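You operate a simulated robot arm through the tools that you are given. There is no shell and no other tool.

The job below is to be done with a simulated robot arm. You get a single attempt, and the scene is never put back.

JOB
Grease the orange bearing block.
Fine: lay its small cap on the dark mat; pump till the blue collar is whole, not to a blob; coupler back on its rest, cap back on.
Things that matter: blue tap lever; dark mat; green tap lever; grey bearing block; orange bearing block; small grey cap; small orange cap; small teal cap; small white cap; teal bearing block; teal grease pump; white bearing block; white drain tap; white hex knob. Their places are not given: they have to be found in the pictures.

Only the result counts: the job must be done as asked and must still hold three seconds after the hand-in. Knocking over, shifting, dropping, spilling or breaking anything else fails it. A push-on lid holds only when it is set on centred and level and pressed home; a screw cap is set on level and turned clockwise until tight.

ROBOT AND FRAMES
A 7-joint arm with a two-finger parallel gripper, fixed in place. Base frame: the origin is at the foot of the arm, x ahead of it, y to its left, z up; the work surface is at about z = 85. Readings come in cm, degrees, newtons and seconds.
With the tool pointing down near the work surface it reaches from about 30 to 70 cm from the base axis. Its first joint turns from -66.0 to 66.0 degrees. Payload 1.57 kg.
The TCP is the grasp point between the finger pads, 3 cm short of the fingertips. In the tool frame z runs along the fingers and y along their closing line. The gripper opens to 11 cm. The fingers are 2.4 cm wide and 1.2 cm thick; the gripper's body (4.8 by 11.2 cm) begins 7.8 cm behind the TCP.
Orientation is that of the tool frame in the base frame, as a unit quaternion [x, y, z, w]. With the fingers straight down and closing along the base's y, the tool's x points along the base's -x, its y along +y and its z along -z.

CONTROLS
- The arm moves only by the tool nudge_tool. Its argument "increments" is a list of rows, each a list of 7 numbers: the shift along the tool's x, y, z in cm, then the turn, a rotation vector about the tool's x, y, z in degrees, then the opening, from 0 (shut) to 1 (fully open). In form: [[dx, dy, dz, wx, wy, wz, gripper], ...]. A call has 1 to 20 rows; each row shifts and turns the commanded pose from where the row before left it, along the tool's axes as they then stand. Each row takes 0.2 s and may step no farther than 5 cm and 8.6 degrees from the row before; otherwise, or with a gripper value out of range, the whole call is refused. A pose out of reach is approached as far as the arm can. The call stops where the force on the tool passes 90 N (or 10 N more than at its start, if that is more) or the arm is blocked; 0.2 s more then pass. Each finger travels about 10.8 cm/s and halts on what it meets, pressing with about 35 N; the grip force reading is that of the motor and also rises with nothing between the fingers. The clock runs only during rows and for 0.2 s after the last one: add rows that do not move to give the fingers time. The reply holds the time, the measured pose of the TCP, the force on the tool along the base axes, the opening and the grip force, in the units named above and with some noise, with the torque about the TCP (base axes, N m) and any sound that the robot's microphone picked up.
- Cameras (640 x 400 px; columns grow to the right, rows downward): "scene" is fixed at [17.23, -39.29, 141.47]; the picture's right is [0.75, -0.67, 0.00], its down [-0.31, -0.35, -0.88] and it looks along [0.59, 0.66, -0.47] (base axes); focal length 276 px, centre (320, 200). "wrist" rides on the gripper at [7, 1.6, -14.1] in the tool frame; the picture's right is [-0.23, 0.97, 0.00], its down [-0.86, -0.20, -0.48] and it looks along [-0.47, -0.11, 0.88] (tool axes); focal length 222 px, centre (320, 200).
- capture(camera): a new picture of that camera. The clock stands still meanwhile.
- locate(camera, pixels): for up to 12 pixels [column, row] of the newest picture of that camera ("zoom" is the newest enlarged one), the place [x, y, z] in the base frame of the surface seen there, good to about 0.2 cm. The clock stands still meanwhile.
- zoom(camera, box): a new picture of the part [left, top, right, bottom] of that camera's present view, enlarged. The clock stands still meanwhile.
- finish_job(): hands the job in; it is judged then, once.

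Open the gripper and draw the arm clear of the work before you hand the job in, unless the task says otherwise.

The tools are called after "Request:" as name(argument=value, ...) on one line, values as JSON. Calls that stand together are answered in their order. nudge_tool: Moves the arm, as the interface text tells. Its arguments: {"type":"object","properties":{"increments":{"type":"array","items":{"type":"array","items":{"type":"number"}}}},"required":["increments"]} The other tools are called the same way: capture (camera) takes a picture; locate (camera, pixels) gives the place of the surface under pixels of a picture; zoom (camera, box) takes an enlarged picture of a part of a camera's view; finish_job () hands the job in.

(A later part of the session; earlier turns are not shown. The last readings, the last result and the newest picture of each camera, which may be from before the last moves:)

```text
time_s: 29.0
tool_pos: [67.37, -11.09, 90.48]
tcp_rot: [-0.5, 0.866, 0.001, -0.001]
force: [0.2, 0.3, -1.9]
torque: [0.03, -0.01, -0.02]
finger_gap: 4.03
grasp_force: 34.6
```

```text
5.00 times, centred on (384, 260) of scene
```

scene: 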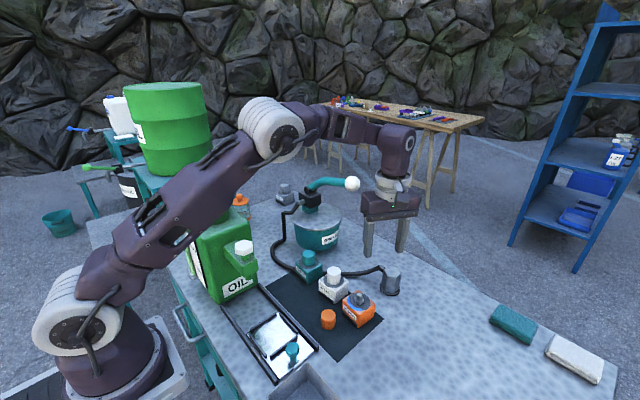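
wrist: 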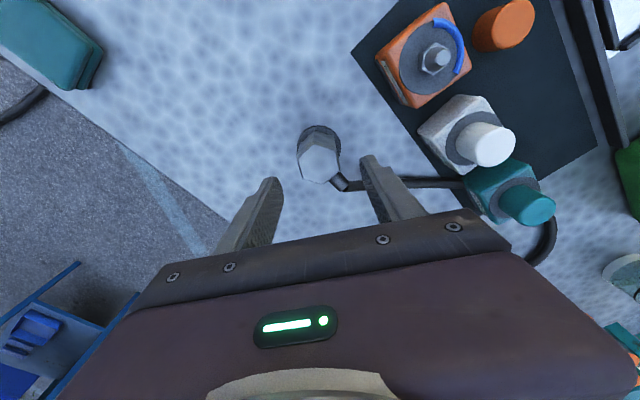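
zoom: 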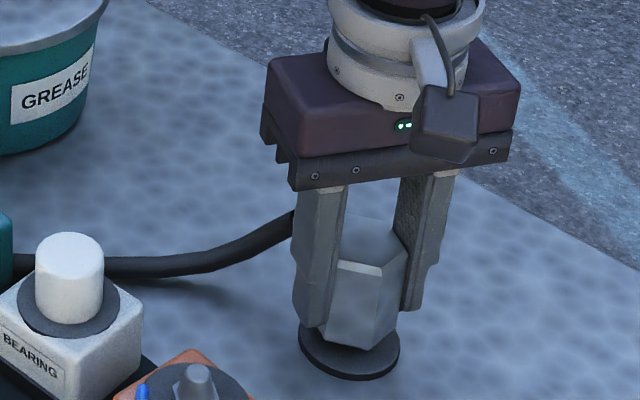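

The coupler is free of the rest and held. I'll raise it to z≈99 in steps.

Request:
nudge_tool(increments=[[0, 0, -0.5, 0, 0, 0, 0], [0, 0, -0.8, 0, 0, 0, 0], [0, 0, -1, 0, 0, 0, 0], [0, 0, -1.2, 0, 0, 0, 0], [0, 0, -1.2, 0, 0, 0, 0], [0, 0, -1.2, 0, 0, 0, 0], [0, 0, -1.2, 0, 0, 0, 0], [0, 0, -1.0, 0, 0, 0, 0], [0, 0, -0.5, 0, 0, 0, 0], [0, 0, 0, 0, 0, 0, 0]])

Request:
capture(camera="wrist")

Request:
capture(camera="scene")

Request:
zoom(camera="scene", box=[320, 200, 448, 280])

```text
time_s: 31.2
tool_pos: [67.37, -11.05, 99.05]
tcp_rot: [-0.5, 0.866, 0.0, 0.001]
force: [0.0, 0.3, -1.0]
torque: [-0.02, 0.0, -0.05]
finger_gap: 4.06
grasp_force: 34.8
```

```text
taken
```

wrist: 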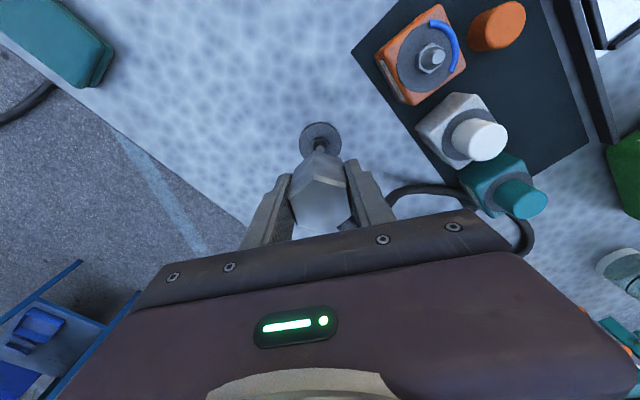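

```text
taken
```

scene: 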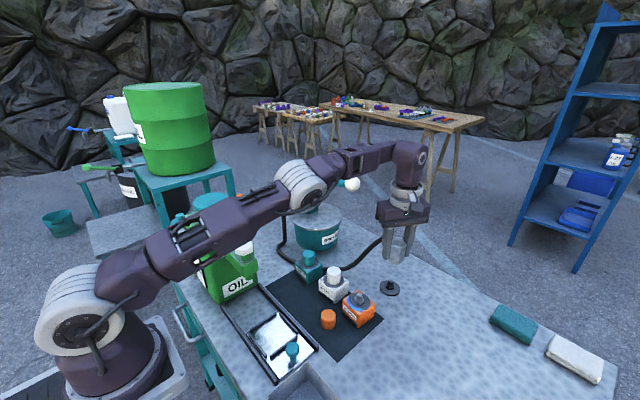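

```text
5.00 times, centred on (384, 240) of scene
```

zoom: 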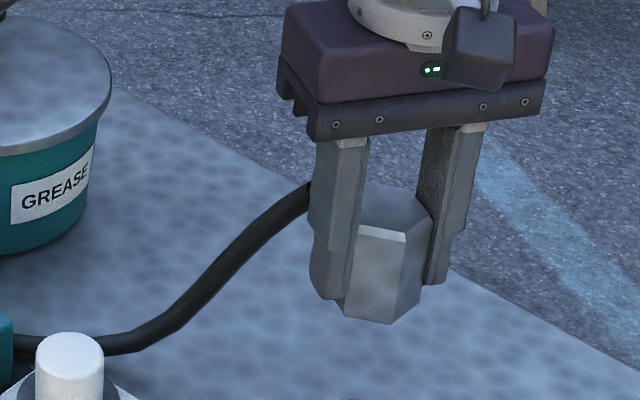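

The rest is revealed, with a peg in its centre at (320,143) in the wrist view. I'll measure it now for the return, along with the coupler in the fingers.

Request:
zoom(camera="wrist", box=[264, 110, 376, 180])

Request:
locate(camera="zoom", pixels=[[205, 180], [440, 150], [320, 75], [320, 200], [322, 160], [330, 130], [320, 240], [200, 200], [320, 300]])

Request:
zoom(camera="scene", box=[350, 260, 430, 310])

Request:
locate(camera="zoom", pixels=[[320, 180], [320, 220], [240, 225], [402, 230], [320, 280], [320, 240], [320, 200]])

```text
5.71 times, centred on (320, 145) of wrist
```

zoom: 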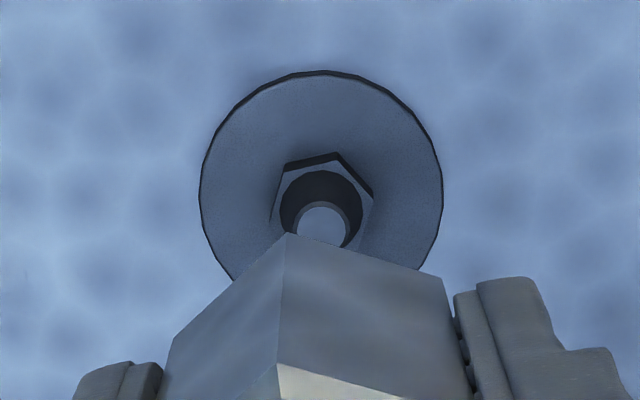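

```text
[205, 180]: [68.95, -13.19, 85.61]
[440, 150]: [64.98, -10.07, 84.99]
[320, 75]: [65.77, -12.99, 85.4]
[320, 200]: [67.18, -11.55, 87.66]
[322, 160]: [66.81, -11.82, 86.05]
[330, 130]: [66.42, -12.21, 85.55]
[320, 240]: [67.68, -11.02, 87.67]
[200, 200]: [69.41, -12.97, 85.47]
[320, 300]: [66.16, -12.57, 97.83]
```

```text
8.00 times, centred on (390, 285) of scene
```

zoom: 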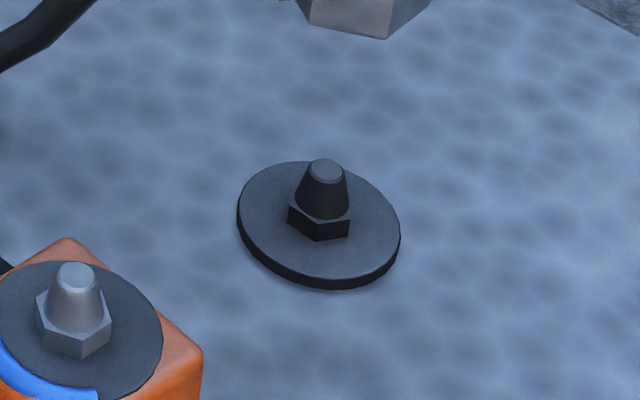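

```text
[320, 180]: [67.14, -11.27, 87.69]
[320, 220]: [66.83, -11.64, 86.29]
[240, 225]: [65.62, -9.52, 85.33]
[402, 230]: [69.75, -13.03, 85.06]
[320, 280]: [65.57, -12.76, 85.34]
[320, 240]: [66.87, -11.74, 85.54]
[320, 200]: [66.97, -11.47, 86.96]
```

The rest is a dummy nipple like the block's: tip z 87.7, disc 85.5, centre ≈(67.5,-11.1). So seated on the block, the TCP should be about 4.4 higher, at ≈93.8. I'll measure the block's nipple tip precisely.

Request:
locate(camera="zoom", pixels=[[77, 272], [65, 272], [89, 273], [77, 266], [77, 280], [325, 168], [313, 168], [337, 170], [325, 162], [325, 174]])

Request:
zoom(camera="wrist", box=[376, 20, 488, 90])

```text
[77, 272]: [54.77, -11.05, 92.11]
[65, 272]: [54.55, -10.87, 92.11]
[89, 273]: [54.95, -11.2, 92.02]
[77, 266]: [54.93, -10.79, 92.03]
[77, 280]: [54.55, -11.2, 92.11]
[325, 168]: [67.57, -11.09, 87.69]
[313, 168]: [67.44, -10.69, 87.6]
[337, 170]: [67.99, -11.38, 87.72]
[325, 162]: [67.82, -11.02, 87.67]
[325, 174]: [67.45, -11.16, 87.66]
```

```text
5.71 times, centred on (432, 55) of wrist
```

zoom: 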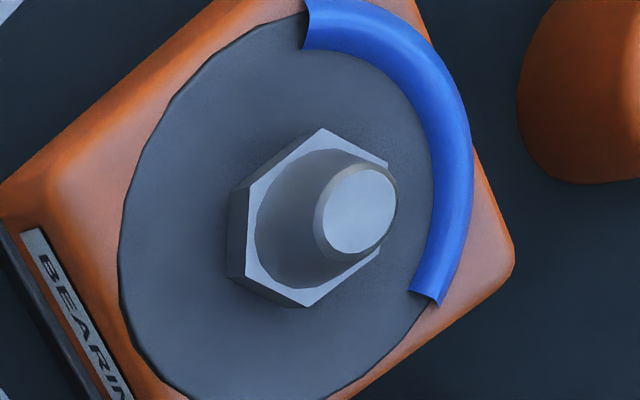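

By the same camera the offset from rest to nipple is (-12.83, +0.04, +4.4). I'll cross-check with the wrist view of the nipple tip.

Request:
locate(camera="zoom", pixels=[[360, 210], [335, 215], [380, 205], [360, 180], [360, 240], [310, 230]])

```text
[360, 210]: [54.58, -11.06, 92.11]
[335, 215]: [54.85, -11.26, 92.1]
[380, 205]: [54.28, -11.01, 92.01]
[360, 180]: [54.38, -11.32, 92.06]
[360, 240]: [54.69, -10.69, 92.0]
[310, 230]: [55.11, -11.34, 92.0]
```

Both cameras agree within 0.1 cm. I'll turn the coupler back +45° so its hose stub faces away from the white block, then carry it toward the nipple at z≈99.

Request:
nudge_tool(increments=[[0, 0, 0, 0, 0, 7.5, 0], [0, 0, 0, 0, 0, 7.5, 0], [0, 0, 0, 0, 0, 7.5, 0], [0, 0, 0, 0, 0, 7.5, 0], [0, 0, 0, 0, 0, 7.5, 0], [0, 0, 0, 0, 0, 7.5, 0], [1.2, 0.34, 0, 0, 0, 0, 0], [1.6, 0.44, 0, 0, 0, 0, 0], [1.6, 0.44, 0, 0, 0, 0, 0], [1.6, 0.44, 0, 0, 0, 0, 0], [0, 0, 0, 0, 0, 0, 0]])

Request:
capture(camera="scene")

Request:
capture(camera="wrist")

```text
time_s: 33.6
tool_pos: [61.13, -11.06, 99.06]
tcp_rot: [-0.131, 0.991, -0.001, -0.001]
force: [-0.5, 0.2, -1.9]
torque: [-0.01, 0.04, 0.01]
finger_gap: 4.06
grasp_force: 35.1
```

```text
taken
```

scene: 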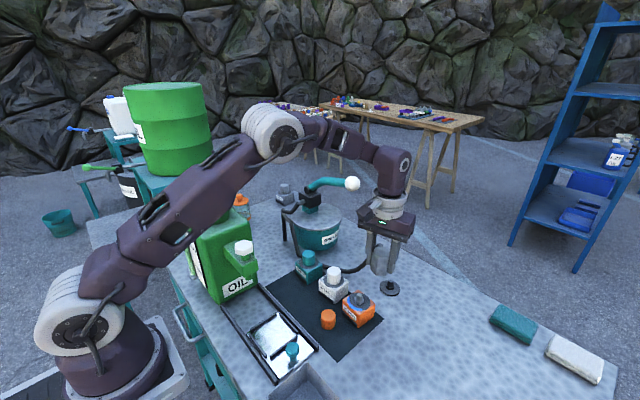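

```text
taken
```

wrist: 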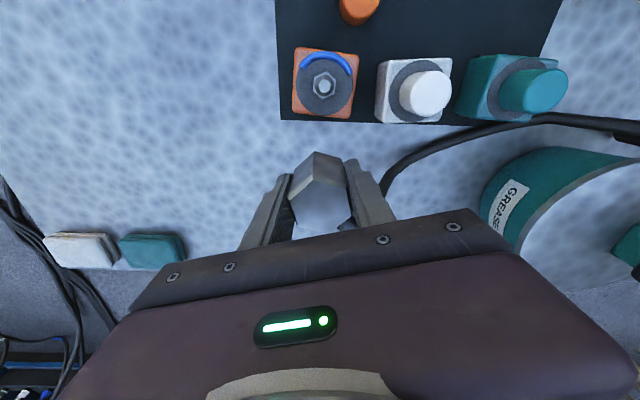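

The hose follows freely and the coupler is firmly held. I'll continue to above the nipple at (54.5,-11.03).

Request:
nudge_tool(increments=[[1.6, 0.44, 0, 0, 0, 0, 0], [1.6, 0.44, 0, 0, 0, 0, 0], [1.6, 0.44, 0, 0, 0, 0, 0], [1.1, 0.3, 0, 0, 0, 0, 0], [0.5, 0.13, 0, 0, 0, 0, 0], [0, 0, 0, 0, 0, 0, 0], [0, 0, 0, 0, 0, 0, 0]])

Request:
capture(camera="wrist")

Request:
zoom(camera="scene", box=[280, 210, 440, 310])

```text
time_s: 35.2
tool_pos: [54.43, -11.13, 98.98]
tcp_rot: [-0.131, 0.991, 0.0, 0.0]
force: [-0.2, 0.3, -1.7]
torque: [-0.01, 0.0, -0.01]
finger_gap: 4.04
grasp_force: 34.9
```

```text
taken
```

wrist: 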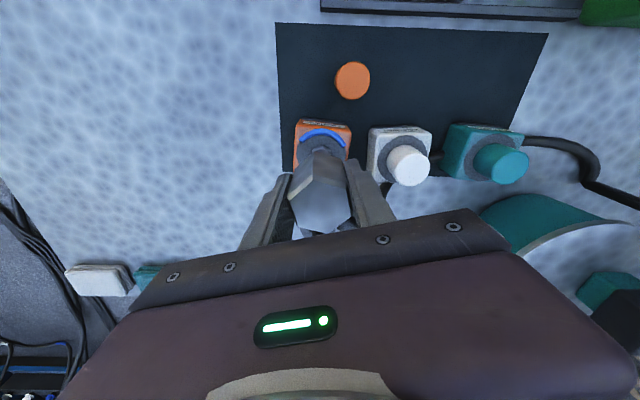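

```text
4.00 times, centred on (360, 260) of scene
```

zoom: 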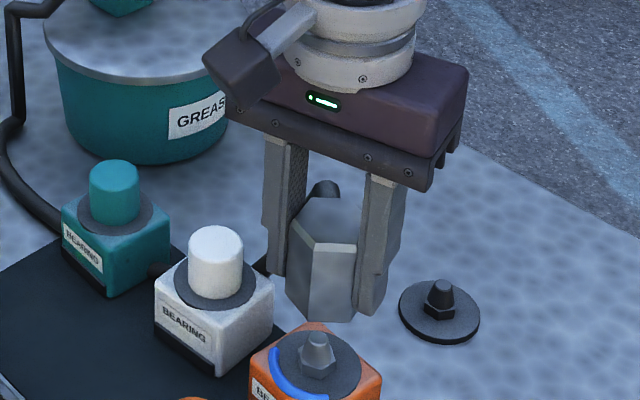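

The coupler axis (col ~322) lines up with the nipple (col ~318 plus about 6 px for perspective). I'll lower to just above the tip and check.

Request:
nudge_tool(increments=[[0, 0.05, 0.8, 0, 0, 0, 0], [0, 0, 0.8, 0, 0, 0, 0], [0, 0, 0.7, 0, 0, 0, 0], [0, 0, 0, 0, 0, 0, 0]])

Request:
zoom(camera="scene", box=[310, 240, 406, 300])

Request:
zoom(camera="wrist", box=[270, 100, 382, 170])

```text
time_s: 36.2
tool_pos: [54.49, -10.99, 96.67]
tcp_rot: [-0.131, 0.991, 0.0, 0.0]
force: [1.1, 0.0, -1.9]
torque: [0.03, 0.01, -0.03]
finger_gap: 4.06
grasp_force: 34.9
```

```text
6.67 times, centred on (358, 270) of scene
```

zoom: 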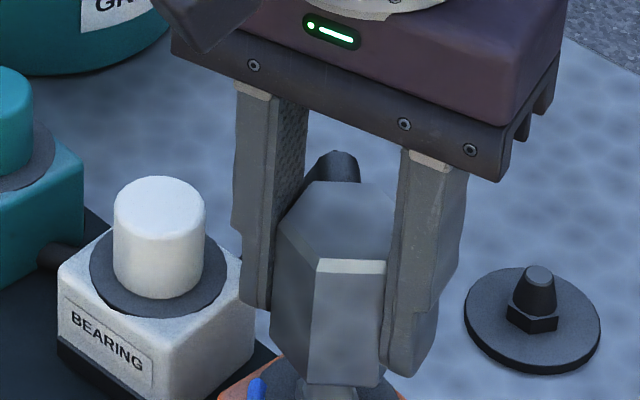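

```text
5.71 times, centred on (326, 135) of wrist
```

zoom: 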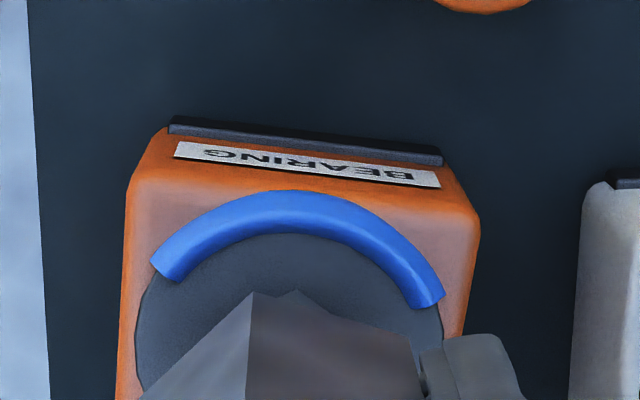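

Nothing is touching yet. I'll lower in small steps and watch the force.

Request:
nudge_tool(increments=[[0, 0, 0.25, 0, 0, 0, 0], [0, 0, 0.25, 0, 0, 0, 0], [0, 0, 0.25, 0, 0, 0, 0], [0, 0, 0.25, 0, 0, 0, 0]])

Request:
zoom(camera="scene", box=[310, 250, 406, 310])

```text
time_s: 37.2
tool_pos: [54.45, -11.1, 95.65]
tcp_rot: [-0.131, 0.991, -0.001, 0.0]
force: [0.2, -0.3, -0.8]
torque: [-0.01, -0.02, 0.02]
finger_gap: 4.05
grasp_force: 35.0
```

```text
6.67 times, centred on (358, 280) of scene
```

zoom: 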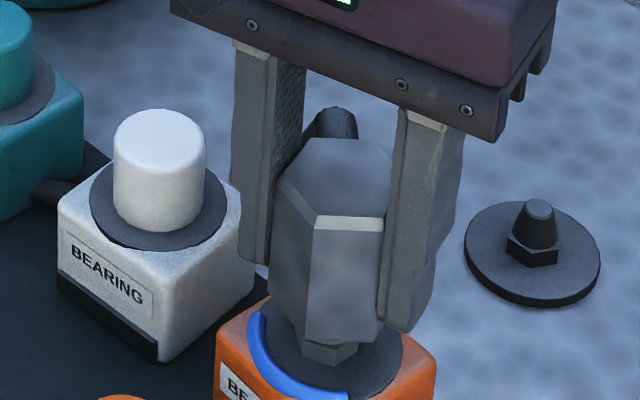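

The coupler is beginning to pass over the nipple tip without side load. I'll continue down.

Request:
nudge_tool(increments=[[0, 0, 0.2, 0, 0, 0, 0], [0, 0, 0.2, 0, 0, 0, 0], [0, 0, 0.2, 0, 0, 0, 0], [0, 0, 0.2, 0, 0, 0, 0], [0, 0, 0.2, 0, 0, 0, 0]])

Request:
zoom(camera="scene", box=[310, 250, 406, 310])

```text
time_s: 38.4
tool_pos: [54.47, -10.93, 94.66]
tcp_rot: [-0.13, 0.991, 0.0, 0.0]
force: [0.0, 0.0, -2.2]
torque: [0.0, 0.02, -0.01]
finger_gap: 4.05
grasp_force: 35.1
```

```text
6.67 times, centred on (358, 280) of scene
```

zoom: 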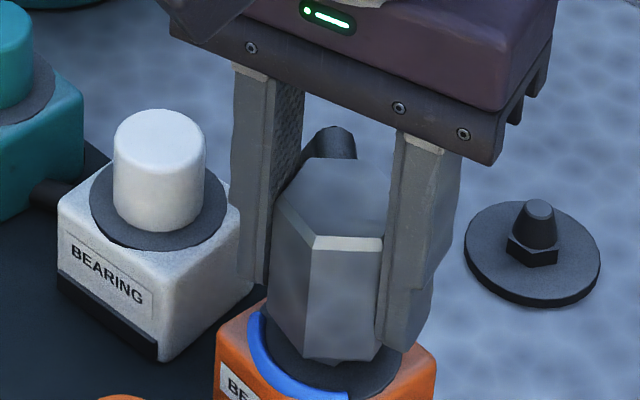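

The coupler is well onto the nipple with no resistance. About 0.9 cm remains to the seat, so I'll go in finer steps.

Request:
nudge_tool(increments=[[0, 0, 0.15, 0, 0, 0, 0], [0, 0, 0.15, 0, 0, 0, 0], [0, 0, 0.15, 0, 0, 0, 0], [0, 0, 0.15, 0, 0, 0, 0]])

Request:
nudge_tool(increments=[[0, 0, 0.1, 0, 0, 0, 0], [0, 0, 0.1, 0, 0, 0, 0]])

Request:
zoom(camera="scene", box=[310, 250, 406, 310])

```text
time_s: 39.4
tool_pos: [54.59, -10.97, 94.08]
tcp_rot: [-0.13, 0.991, 0.0, 0.0]
force: [0.3, 0.2, -1.5]
torque: [-0.05, 0.01, -0.01]
finger_gap: 4.05
grasp_force: 34.3
```

```text
time_s: 40.0
tool_pos: [54.57, -11.06, 93.91]
tcp_rot: [-0.13, 0.992, 0.0, -0.001]
force: [0.4, -0.1, -1.7]
torque: [0.01, -0.03, 0.02]
finger_gap: 4.03
grasp_force: 35.0
```

```text
6.67 times, centred on (358, 280) of scene
```

zoom: 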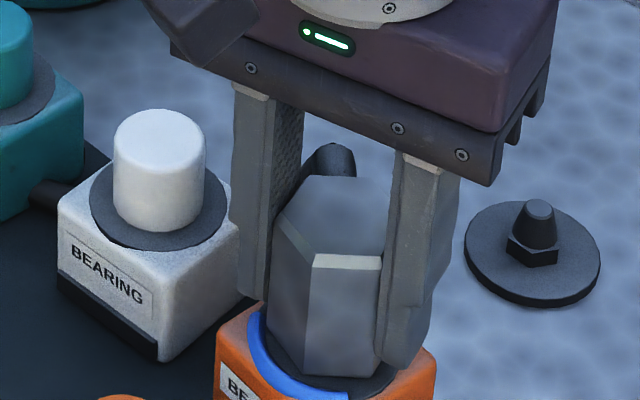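

The coupler bottom is nearly at the collar disc. I'll press on in small steps until I feel contact or hear a click.

Request:
nudge_tool(increments=[[0, 0, 0.08, 0, 0, 0, 0], [0, 0, 0.08, 0, 0, 0, 0]])

Request:
nudge_tool(increments=[[0, 0, 0.08, 0, 0, 0, 0], [0, 0, 0.08, 0, 0, 0, 0]])

```text
time_s: 40.6
tool_pos: [54.55, -11.02, 93.71]
tcp_rot: [-0.131, 0.991, 0.0, 0.0]
force: [-0.2, -0.4, -1.5]
torque: [-0.01, 0.02, -0.01]
finger_gap: 4.07
grasp_force: 34.5
```

```text
time_s: 41.2
tool_pos: [54.49, -11.02, 93.68]
tcp_rot: [-0.131, 0.991, -0.001, 0.002]
force: [-1.0, 1.2, 23.5]
torque: [0.19, 0.47, -0.04]
finger_gap: 4.06
grasp_force: 34.6
```

Contact is reached at 23.5 N with z 93.68, the expected seat height. I'll look at the seating before releasing.

Request:
zoom(camera="scene", box=[310, 250, 406, 310])

Request:
nudge_tool(increments=[[0, 0, -0.06, 0, 0, 0, 0], [0, 0, 0, 0, 0, 0, 0]])

```text
6.67 times, centred on (358, 280) of scene
```

zoom: 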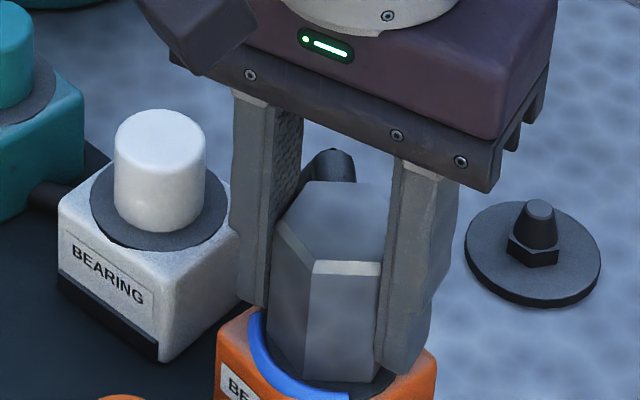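

```text
time_s: 41.8
tool_pos: [54.51, -11.07, 93.73]
tcp_rot: [-0.13, 0.991, -0.001, 0.001]
force: [2.5, 1.2, 25.9]
torque: [0.09, 0.27, 0.02]
finger_gap: 4.07
grasp_force: 35.1
```

I'll ease off a little more so the load is small before opening.

Request:
nudge_tool(increments=[[0, 0, -0.06, 0, 0, 0, 0], [0, 0, 0, 0, 0, 0, 0]])

```text
time_s: 42.4
tool_pos: [54.43, -11.03, 93.82]
tcp_rot: [-0.131, 0.991, 0.001, -0.001]
force: [5.9, -0.9, 14.2]
torque: [-0.09, -0.41, 0.02]
finger_gap: 4.06
grasp_force: 35.1
```

The load is lower now (14 N). I'll open the fingers gradually and rise clear.

Request:
nudge_tool(increments=[[0, 0, 0, 0, 0, 0, 0.4], [0, 0, 0, 0, 0, 0, 0.5], [0, 0, 0, 0, 0, 0, 0.6], [0, 0, 0, 0, 0, 0, 0.6], [0, 0, -1, 0, 0, 0, 0.6], [0, 0, -2, 0, 0, 0, 0.6], [0, 0, -3, 0, 0, 0, 0.6], [0, 0, -3, 0, 0, 0, 0.6], [0, 0, 0, 0, 0, 0, 0.6]])

Request:
zoom(camera="scene", box=[290, 230, 418, 310])

Request:
capture(camera="wrist")

```text
time_s: 44.4
tool_pos: [54.6, -10.99, 102.88]
tcp_rot: [-0.13, 0.991, 0.0, 0.0]
force: [0.4, 0.2, -0.9]
torque: [-0.01, 0.01, -0.03]
finger_gap: 6.59
grasp_force: 0.1
```

```text
5.00 times, centred on (354, 270) of scene
```

zoom: 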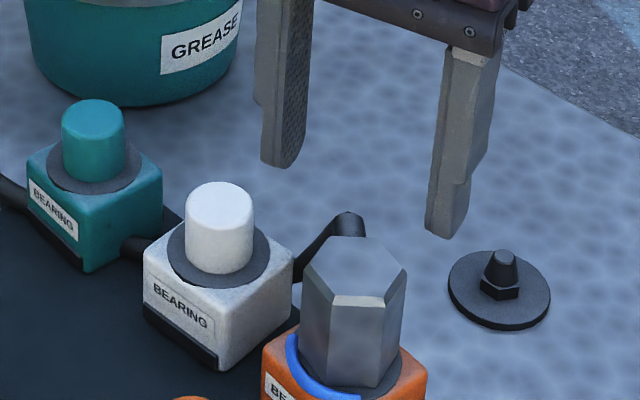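

```text
taken
```

wrist: 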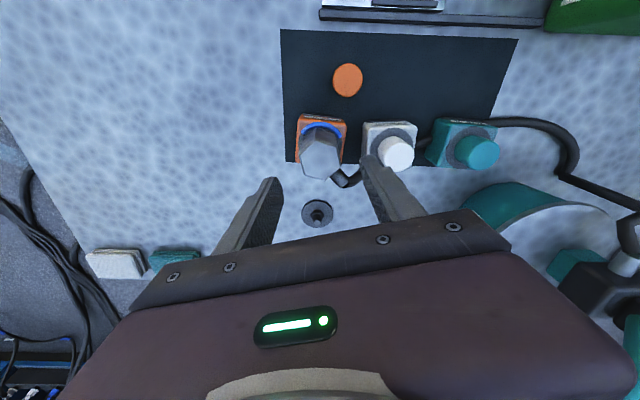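

The coupler stays upright on the nipple. Now I'll study the pump's lever and pivot.

Request:
capture(camera="scene")

Request:
zoom(camera="scene", box=[280, 160, 392, 230])

Request:
locate(camera="zoom", pixels=[[415, 135], [390, 135], [440, 135], [415, 110], [415, 160], [340, 130], [260, 125], [200, 150], [160, 180], [205, 220], [150, 215], [300, 300]])

```text
taken
```

scene: 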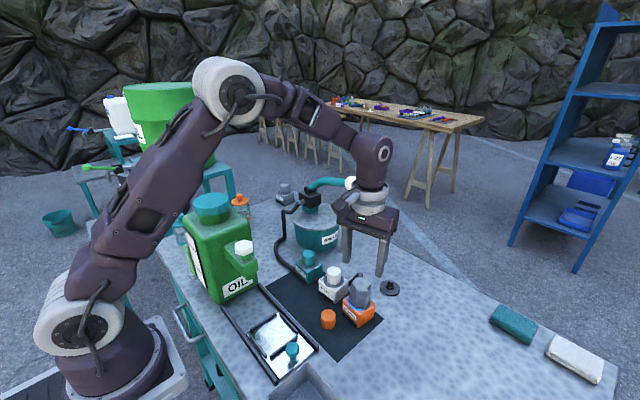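

```text
5.71 times, centred on (336, 195) of scene
```

zoom: 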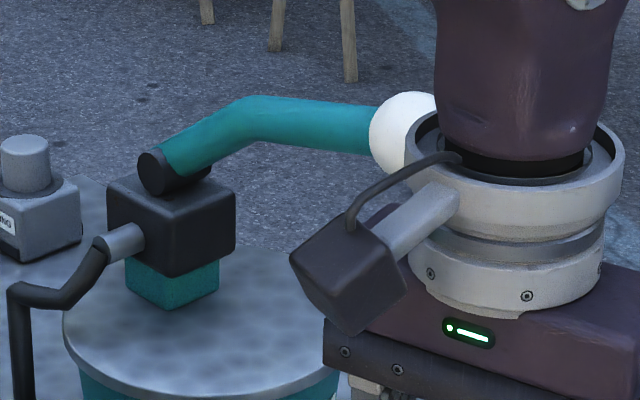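

```text
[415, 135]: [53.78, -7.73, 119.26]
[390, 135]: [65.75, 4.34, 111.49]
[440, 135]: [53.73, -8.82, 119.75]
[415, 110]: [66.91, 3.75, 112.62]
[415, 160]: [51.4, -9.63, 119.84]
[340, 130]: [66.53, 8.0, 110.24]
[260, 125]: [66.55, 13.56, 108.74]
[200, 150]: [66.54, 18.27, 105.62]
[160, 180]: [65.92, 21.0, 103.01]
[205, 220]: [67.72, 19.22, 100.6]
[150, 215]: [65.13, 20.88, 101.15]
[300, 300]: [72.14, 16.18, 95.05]
```

The pivot is near (67, 20.5, 103), and the ball is near (67.3, 3.8, 111), about 18 cm out and 24° above level. I'll rise, turn the fingers to close along x, and approach the ball from the front at a safe height.

Request:
nudge_tool(increments=[[0, 0, -4, 0, 0, 0, 0.6], [0, 0, -4, 0, 0, -7.5, 0.6], [0, 0, -4, 0, 0, -7.5, 0.6], [0, 0, -4, 0, 0, -7.5, 0.6], [0, 0, 0, 0, 0, -7.5, 0.6], [0, 0, 0, 0, 0, -7.5, 0.6], [0, 0, 0, 0, 0, -7.5, 0.6], [0, 0, 0, 0, 0, -7.5, 0.6], [0, 0, 0, 0, 0, -7.5, 0.6], [0, 0, 0, 0, 0, -7.5, 0.6], [0, 0, 0, 0, 0, -7.5, 0.6], [-0.5, -3.2, 0, 0, 0, 0, 0.6], [-0.5, -3.2, 0, 0, 0, 0, 0.6], [-0.5, -3.2, 0, 0, 0, 0, 0.6], [-0.5, -3.1, 0, 0, 0, 0, 0.6], [0, 0, 0, 0, 0, 0, 0.6]])

Request:
capture(camera="wrist")

Request:
capture(camera="scene")

```text
time_s: 47.8
tool_pos: [59.74, -10.18, 118.68]
tcp_rot: [-0.707, 0.707, 0.0, 0.0]
force: [-0.5, 0.0, -0.2]
torque: [0.02, 0.0, 0.01]
finger_gap: 6.6
grasp_force: 0.0
out of reach, approached as far as the arm can: row 13, 14, 15
```

```text
taken
```

wrist: 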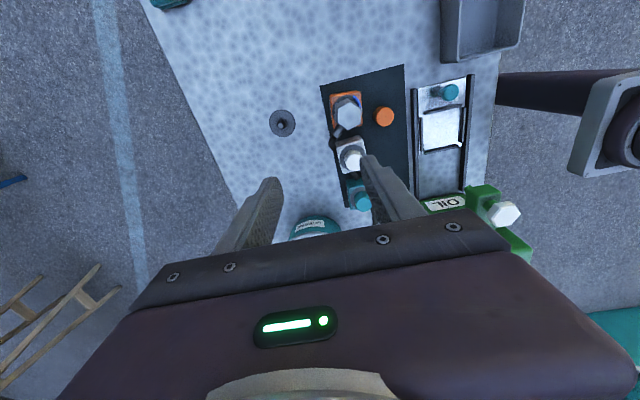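

```text
taken
```

scene: 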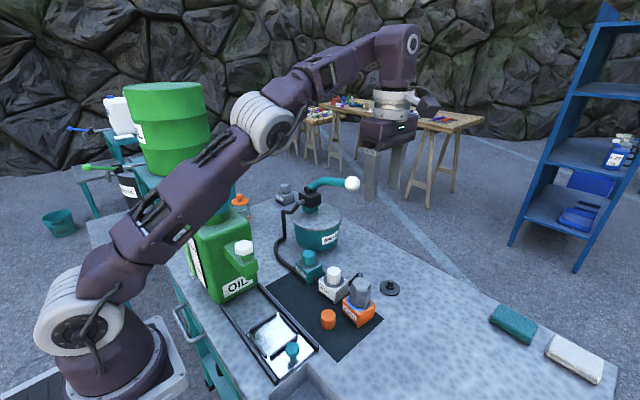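

At this height a vertical tool can't reach that far (stopped at x 59.7). Tilting the fingers forward 45° solves reach, and lets one finger bear on the ball from above. I'll tilt in place and see where it settles.

Request:
nudge_tool(increments=[[0, 0, 0, 7.5, 0, 0, 0.6], [0, 0, 0, 7.5, 0, 0, 0.6], [0, 0, 0, 7.5, 0, 0, 0.6], [0, 0, 0, 7.5, 0, 0, 0.6], [0, 0, 0, 7.5, 0, 0, 0.6], [0, 0, 0, 7.5, 0, 0, 0.6], [0, 0, 0, 0, 0, 0, 0.6]])

Request:
capture(camera="wrist")

Request:
capture(camera="scene")

```text
time_s: 49.4
tool_pos: [59.93, -10.14, 118.64]
tcp_rot: [0.653, -0.653, 0.271, -0.271]
force: [-0.4, 1.0, -0.7]
torque: [-0.01, 0.01, -0.01]
finger_gap: 6.59
grasp_force: 0.1
```

```text
taken
```

wrist: 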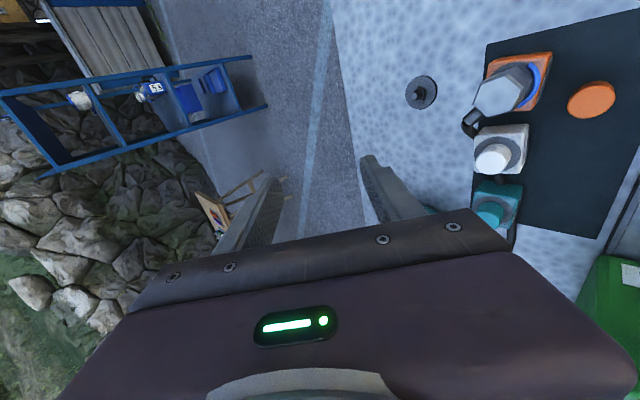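

```text
taken
```

scene: 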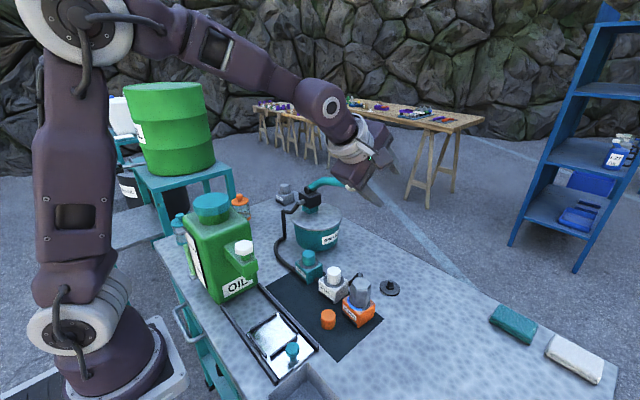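

The commanded pose now sits at (59.9,-10.1,118.6) with a 45° forward tilt. From the earlier picture the ball's centre is ≈(67.8, 4.0, 110.8), radius 2. I'll go to a pre-grasp point 6 cm back along the approach.

Request:
nudge_tool(increments=[[-2.8, 0, 0, 0, 0, 0, 0.65], [-2.8, 0, 0, 0, 0, 0, 0.65], [-2.8, 0, 1, 0, 0, 0, 0.65], [-2.8, 0, 2, 0, 0, 0, 0.65], [-2.9, 0, 2, 0, 0, 0, 0.65], [0, 0, 0, 0, 0, 0, 0.65], [0, 0, 0, 0, 0, 0, 0.65]])

Request:
capture(camera="wrist")

Request:
capture(camera="scene")

```text
time_s: 51.0
tool_pos: [63.52, 3.92, 115.38]
tcp_rot: [0.653, -0.653, 0.27, -0.271]
force: [0.7, -0.1, 0.1]
torque: [-0.02, 0.0, 0.0]
finger_gap: 7.14
grasp_force: 0.1
```

```text
taken
```

wrist: 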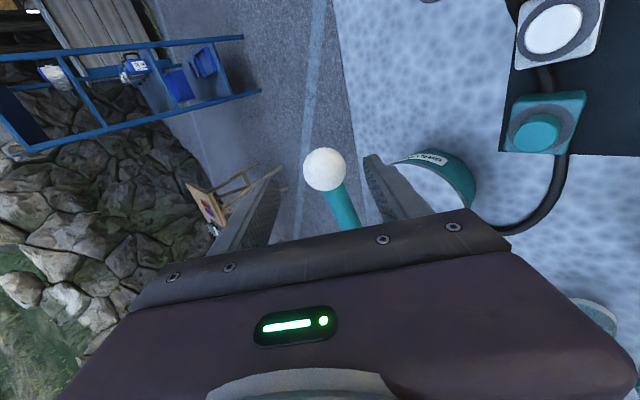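

```text
taken
```

scene: 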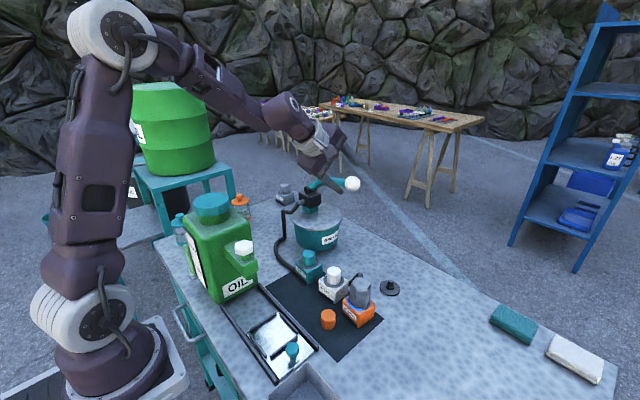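

The ball sits between the fingers in the wrist view at (324,170). I'll locate it precisely.

Request:
locate(camera="wrist", pixels=[[324, 170], [306, 170], [342, 170], [324, 150], [324, 188], [340, 205], [345, 220]])

Request:
zoom(camera="scene", box=[280, 130, 392, 200])

Request:
locate(camera="scene", pixels=[[353, 184], [353, 178], [353, 190], [358, 184]])

```text
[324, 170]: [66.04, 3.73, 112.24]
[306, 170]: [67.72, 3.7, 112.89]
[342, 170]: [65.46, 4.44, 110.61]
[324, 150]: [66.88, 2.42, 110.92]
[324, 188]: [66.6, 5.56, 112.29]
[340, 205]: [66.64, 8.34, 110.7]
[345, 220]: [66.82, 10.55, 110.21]
```

```text
5.71 times, centred on (336, 165) of scene
```

zoom: 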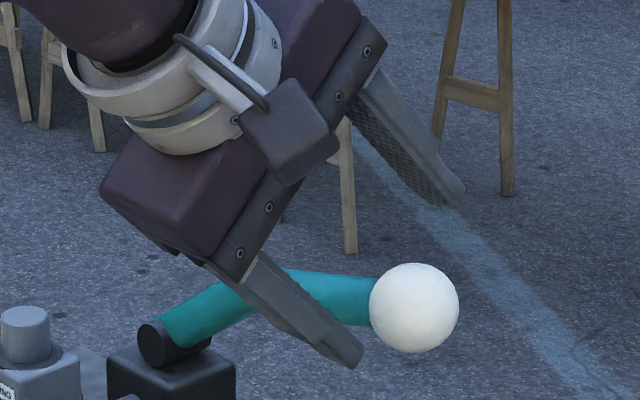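

```text
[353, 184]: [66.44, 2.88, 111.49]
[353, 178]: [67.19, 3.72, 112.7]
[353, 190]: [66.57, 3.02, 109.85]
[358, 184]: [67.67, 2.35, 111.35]
```

Fitting a sphere gives the centre ≈(67.5, 4.25, 110.8), r≈2.05. I'll centre on it, advance along the approach and check before closing.

Request:
nudge_tool(increments=[[-0.33, 0.42, 0, 0, 0, 0, 0.65], [0, 0, 1.5, 0, 0, 0, 0.65], [0, 0, 1.5, 0, 0, 0, 0.65], [0, 0, 1.5, 0, 0, 0, 0.65], [0, 0, 1.2, 0, 0, 0, 0.65], [0, 0, 0, 0, 0, 0, 0.65]])

Request:
zoom(camera="scene", box=[290, 150, 402, 220])

Request:
zoom(camera="wrist", box=[220, 100, 420, 225])

```text
time_s: 52.4
tool_pos: [67.16, 4.18, 110.92]
tcp_rot: [0.653, -0.653, 0.27, -0.271]
force: [-0.2, -0.5, 0.1]
torque: [0.01, 0.01, -0.02]
finger_gap: 7.17
grasp_force: 0.1
```

```text
5.71 times, centred on (346, 185) of scene
```

zoom: 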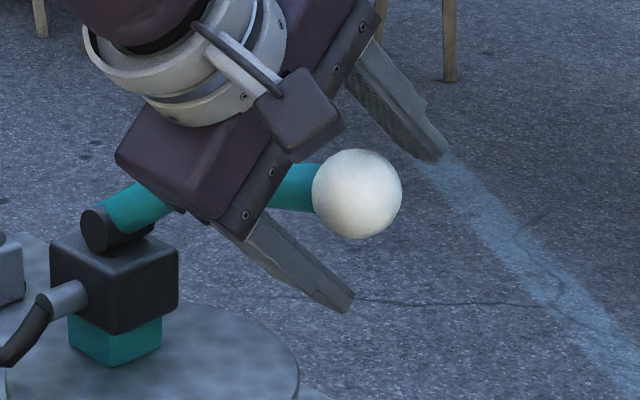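

```text
3.20 times, centred on (320, 162) of wrist
```

zoom: 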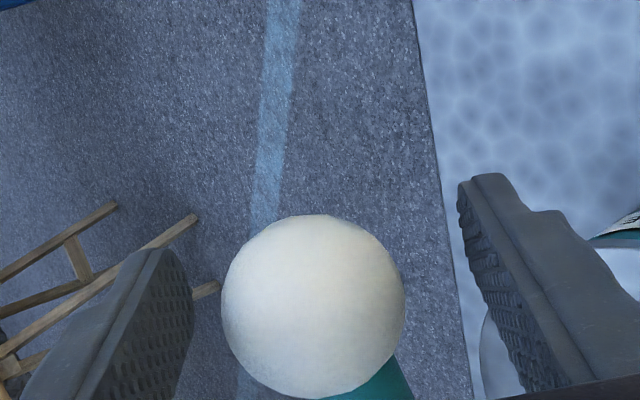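

The ball is between the pads, slightly nearer the upper finger. I'll shift by 0.2 cm and close on it.

Request:
nudge_tool(increments=[[0, -0.2, 0.2, 0, 0, 0, 0.65], [0, 0, 0, 0, 0, 0, 0.5], [0, 0, 0, 0, 0, 0, 0.42], [0, 0, 0, 0, 0, 0, 0.2], [0, 0, 0, 0, 0, 0, 0], [0, 0, 0, 0, 0, 0, 0]])

Request:
zoom(camera="scene", box=[290, 150, 402, 220])

Request:
zoom(camera="scene", box=[320, 265, 400, 325])

```text
time_s: 53.8
tool_pos: [67.5, 4.23, 110.84]
tcp_rot: [0.654, -0.653, 0.27, -0.27]
force: [0.8, 0.1, 0.8]
torque: [-0.04, 0.01, -0.01]
finger_gap: 4.14
grasp_force: 45.1
```

```text
5.71 times, centred on (346, 185) of scene
```

zoom: 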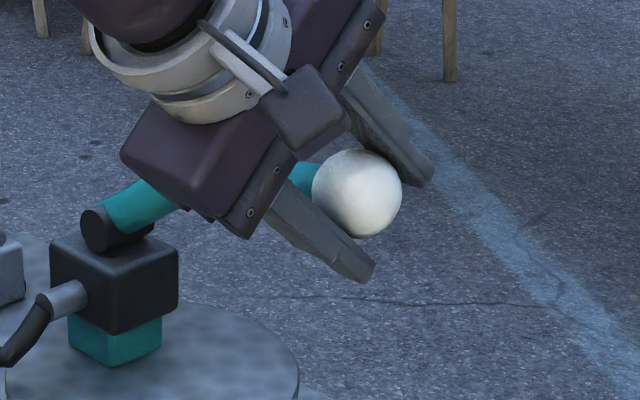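

```text
6.67 times, centred on (360, 295) of scene
```

zoom: 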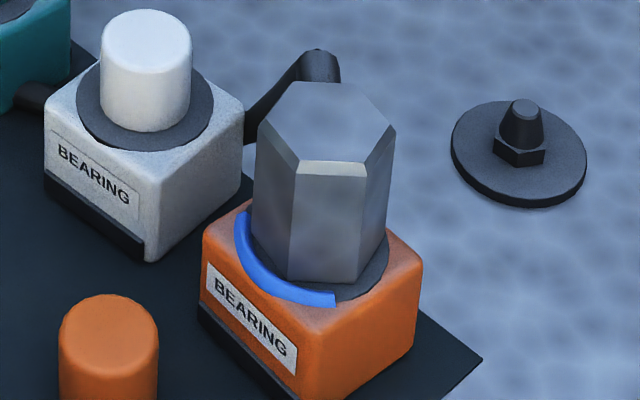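

The ball is gripped (gap 4.14). I'll start the down-stroke along an arc about the pivot at (y 21, z 103), rotating the tool with the lever, first a small test of 5°.

Request:
nudge_tool(increments=[[0.325, 0.5225, 0.5225, 0, -1.768, 1.768, 0], [0.325, 0.5225, 0.5225, 0, -1.768, 1.768, 0]])

Request:
zoom(camera="scene", box=[290, 150, 402, 220])

Request:
zoom(camera="scene", box=[320, 265, 400, 325])

```text
time_s: 54.4
tool_pos: [67.48, 3.69, 109.26]
tcp_rot: [-0.641, 0.665, -0.242, 0.299]
force: [-8.0, 1.5, -0.7]
torque: [-0.37, 0.21, -0.16]
finger_gap: 4.13
grasp_force: 45.5
```

```text
5.71 times, centred on (346, 185) of scene
```

zoom: 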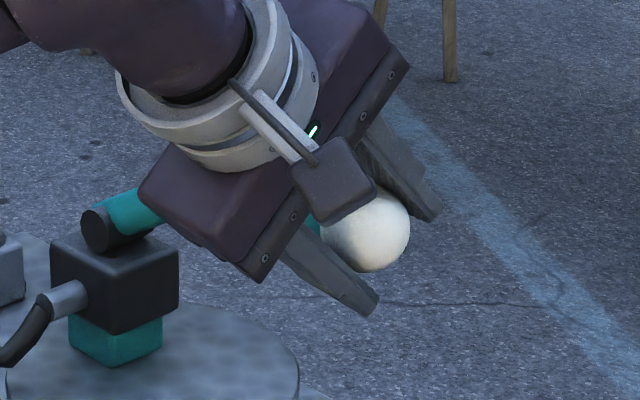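

```text
6.67 times, centred on (360, 295) of scene
```

zoom: 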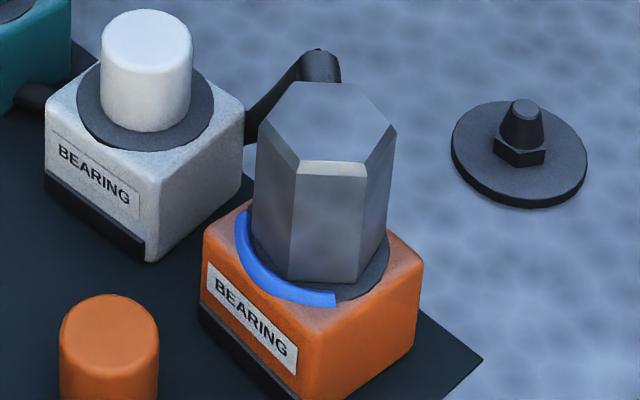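

The lever follows with small forces and the collar is unchanged so far. I'll continue another 7.5°.

Request:
nudge_tool(increments=[[0.325, 0.5225, 0.5225, 0, -1.768, 1.768, 0], [0.325, 0.5225, 0.5225, 0, -1.768, 1.768, 0], [0.325, 0.5225, 0.5225, 0, -1.768, 1.768, 0]])

Request:
zoom(camera="scene", box=[320, 265, 400, 325])

Request:
capture(camera="scene")

```text
time_s: 55.2
tool_pos: [67.5, 3.2, 107.03]
tcp_rot: [-0.621, 0.678, -0.197, 0.341]
force: [-0.7, 2.6, -2.1]
torque: [-0.77, 0.03, 0.14]
finger_gap: 4.17
grasp_force: 45.5
```

```text
6.67 times, centred on (360, 295) of scene
```

zoom: 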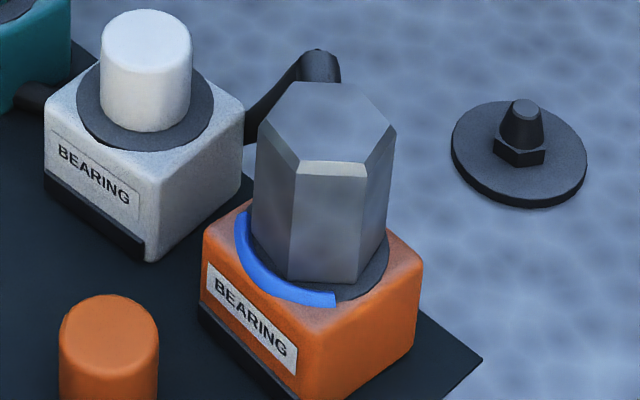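

```text
taken
```

scene: 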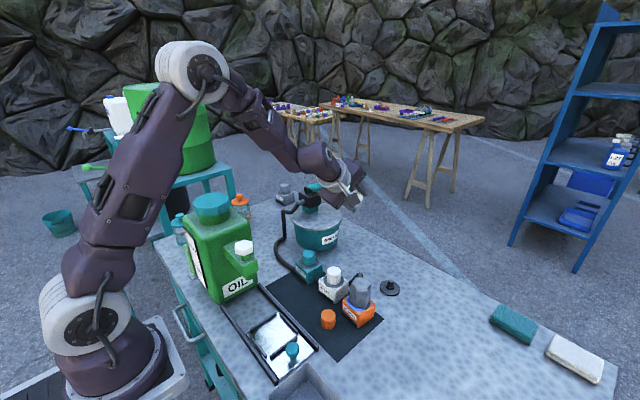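

The forces stay small. I'll continue down another 7.5°.

Request:
nudge_tool(increments=[[0.325, 0.5225, 0.5225, 0, -1.768, 1.768, 0], [0.325, 0.5225, 0.5225, 0, -1.5, 1.5, 0], [0.325, 0.5225, 0.5225, 0, -1.5, 1.5, 0]])

Request:
zoom(camera="scene", box=[320, 265, 400, 325])

Request:
zoom(camera="scene", box=[280, 150, 408, 230])

```text
time_s: 56.0
tool_pos: [67.4, 2.71, 104.74]
tcp_rot: [-0.598, 0.689, -0.158, 0.379]
force: [2.4, 2.6, 7.8]
torque: [0.84, -0.16, 0.07]
finger_gap: 4.11
grasp_force: 45.0
```

```text
6.67 times, centred on (360, 295) of scene
```

zoom: 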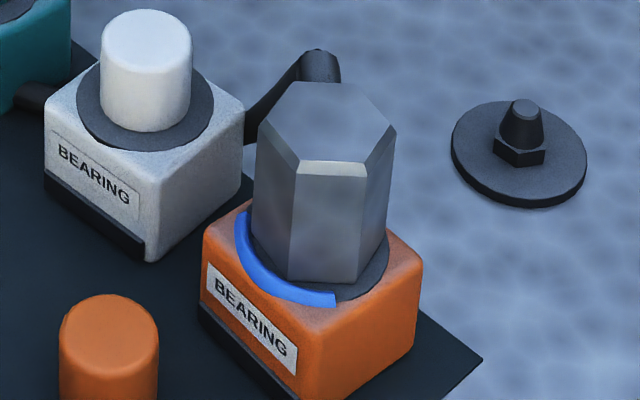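

```text
5.00 times, centred on (344, 190) of scene
```

zoom: 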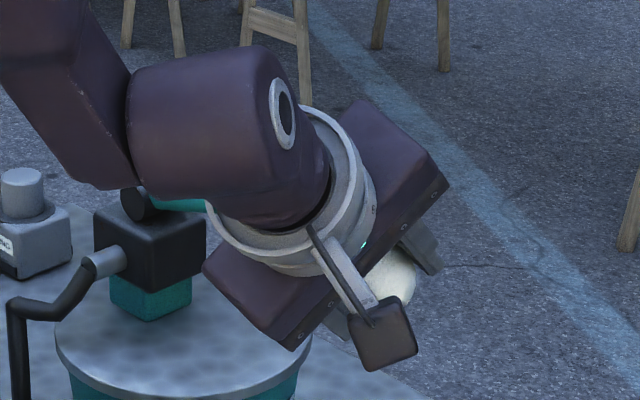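

No collar change yet. I'll keep going down, watching for the end of the stroke.

Request:
nudge_tool(increments=[[0.325, 0.5225, 0.5225, 0, -1.768, 1.768, 0], [0.325, 0.5225, 0.5225, 0, -1.768, 1.768, 0]])

Request:
zoom(camera="scene", box=[320, 265, 400, 325])

```text
time_s: 56.6
tool_pos: [67.66, 2.66, 103.09]
tcp_rot: [-0.583, 0.694, -0.127, 0.403]
force: [27.4, 3.3, 3.5]
torque: [-0.21, -0.09, 0.1]
finger_gap: 4.13
grasp_force: 45.0
```

```text
6.67 times, centred on (360, 295) of scene
```

zoom: 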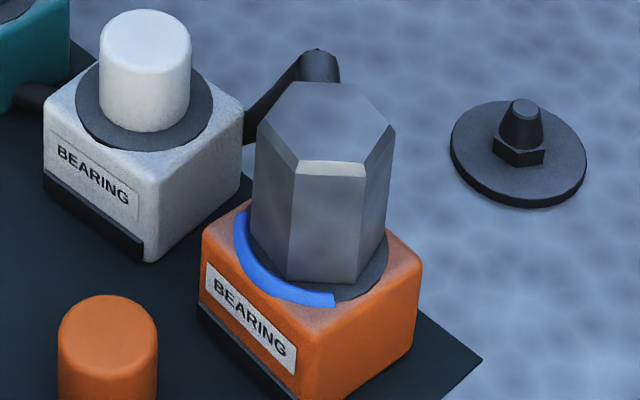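

A sideways force of 27 N in +x has appeared. I'll look at the whole scene before moving on.

Request:
capture(camera="scene")

Request:
zoom(camera="scene", box=[200, 150, 392, 270])

Request:
capture(camera="wrist")

```text
taken
```

scene: 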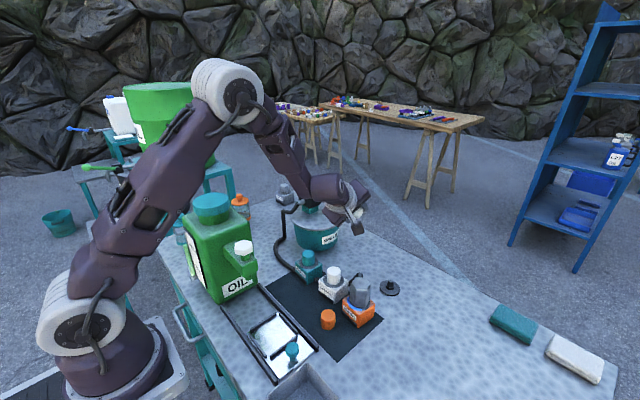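

```text
3.33 times, centred on (296, 210) of scene
```

zoom: 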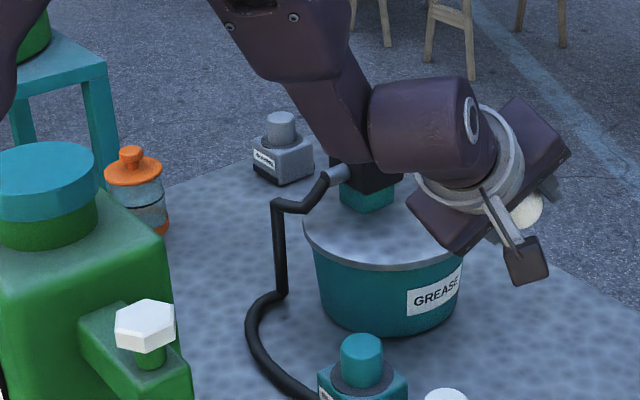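

```text
taken
```

wrist: 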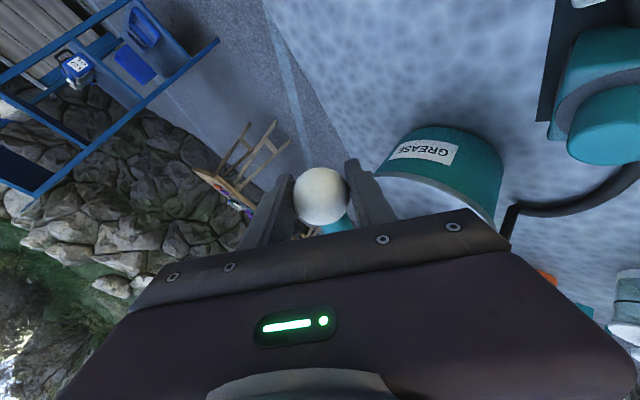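

Nothing appears to be hit; the wrist and gripper look clear of the pump head. I'll hold still for a moment to see whether the side force is real or transient.

Request:
nudge_tool(increments=[[0, 0, 0, 0, 0, 0, 0], [0, 0, 0, 0, 0, 0, 0]])

```text
time_s: 57.2
tool_pos: [67.42, 2.6, 103.14]
tcp_rot: [-0.581, 0.695, -0.128, 0.404]
force: [34.4, 1.7, 4.9]
torque: [0.13, -0.03, 0.25]
finger_gap: 4.15
grasp_force: 44.8
```

A steady 34 N in +x suggests the lever's own plane lies slightly further +x. I'll ease +x by 0.15 cm and see whether it relaxes.

Request:
nudge_tool(increments=[[0, -0.07, 0.07, 0, 0, 0, 0], [0, 0, 0, 0, 0, 0, 0]])

```text
time_s: 57.8
tool_pos: [67.55, 2.68, 103.05]
tcp_rot: [-0.583, 0.695, -0.127, 0.402]
force: [12.1, 1.9, 9.4]
torque: [1.01, -0.28, 0.33]
finger_gap: 4.14
grasp_force: 45.4
```

The side force dropped to 12 N, confirming a slightly yawed lever plane. I'll continue down, adding a touch of +x.

Request:
nudge_tool(increments=[[0.325, 0.46, 0.585, 0, -1.768, 1.768, 0], [0.325, 0.49, 0.555, 0, -1.768, 1.768, 0]])

Request:
zoom(camera="scene", box=[320, 265, 400, 325])

```text
time_s: 58.4
tool_pos: [67.46, 2.66, 101.11]
tcp_rot: [-0.564, 0.702, -0.096, 0.425]
force: [-9.3, 4.5, 6.6]
torque: [0.46, -0.27, 0.21]
finger_gap: 4.14
grasp_force: 44.6
```

```text
6.67 times, centred on (360, 295) of scene
```

zoom: 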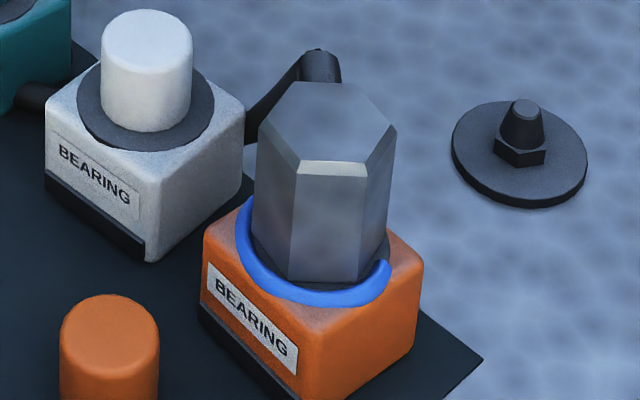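

The collar grew at the bottom of the stroke: its end moved from (336,300) to (385,265). I'll look closer at how much of the ring is filled.

Request:
zoom(camera="scene", box=[340, 280, 388, 310])

Request:
locate(camera="zoom", pixels=[[415, 180], [410, 195], [180, 100], [190, 75], [180, 90], [400, 220], [300, 265]])

```text
13.33 times, centred on (364, 295) of scene
```

zoom: 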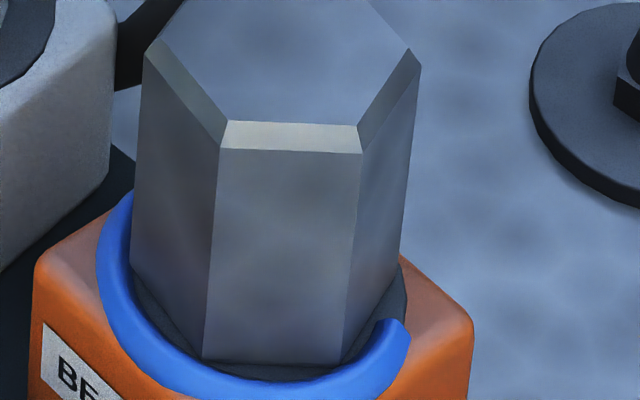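

```text
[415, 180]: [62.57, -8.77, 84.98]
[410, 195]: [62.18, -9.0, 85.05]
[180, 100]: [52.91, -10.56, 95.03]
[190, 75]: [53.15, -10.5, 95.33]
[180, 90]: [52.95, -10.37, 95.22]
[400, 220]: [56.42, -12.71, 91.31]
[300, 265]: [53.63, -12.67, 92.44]
```

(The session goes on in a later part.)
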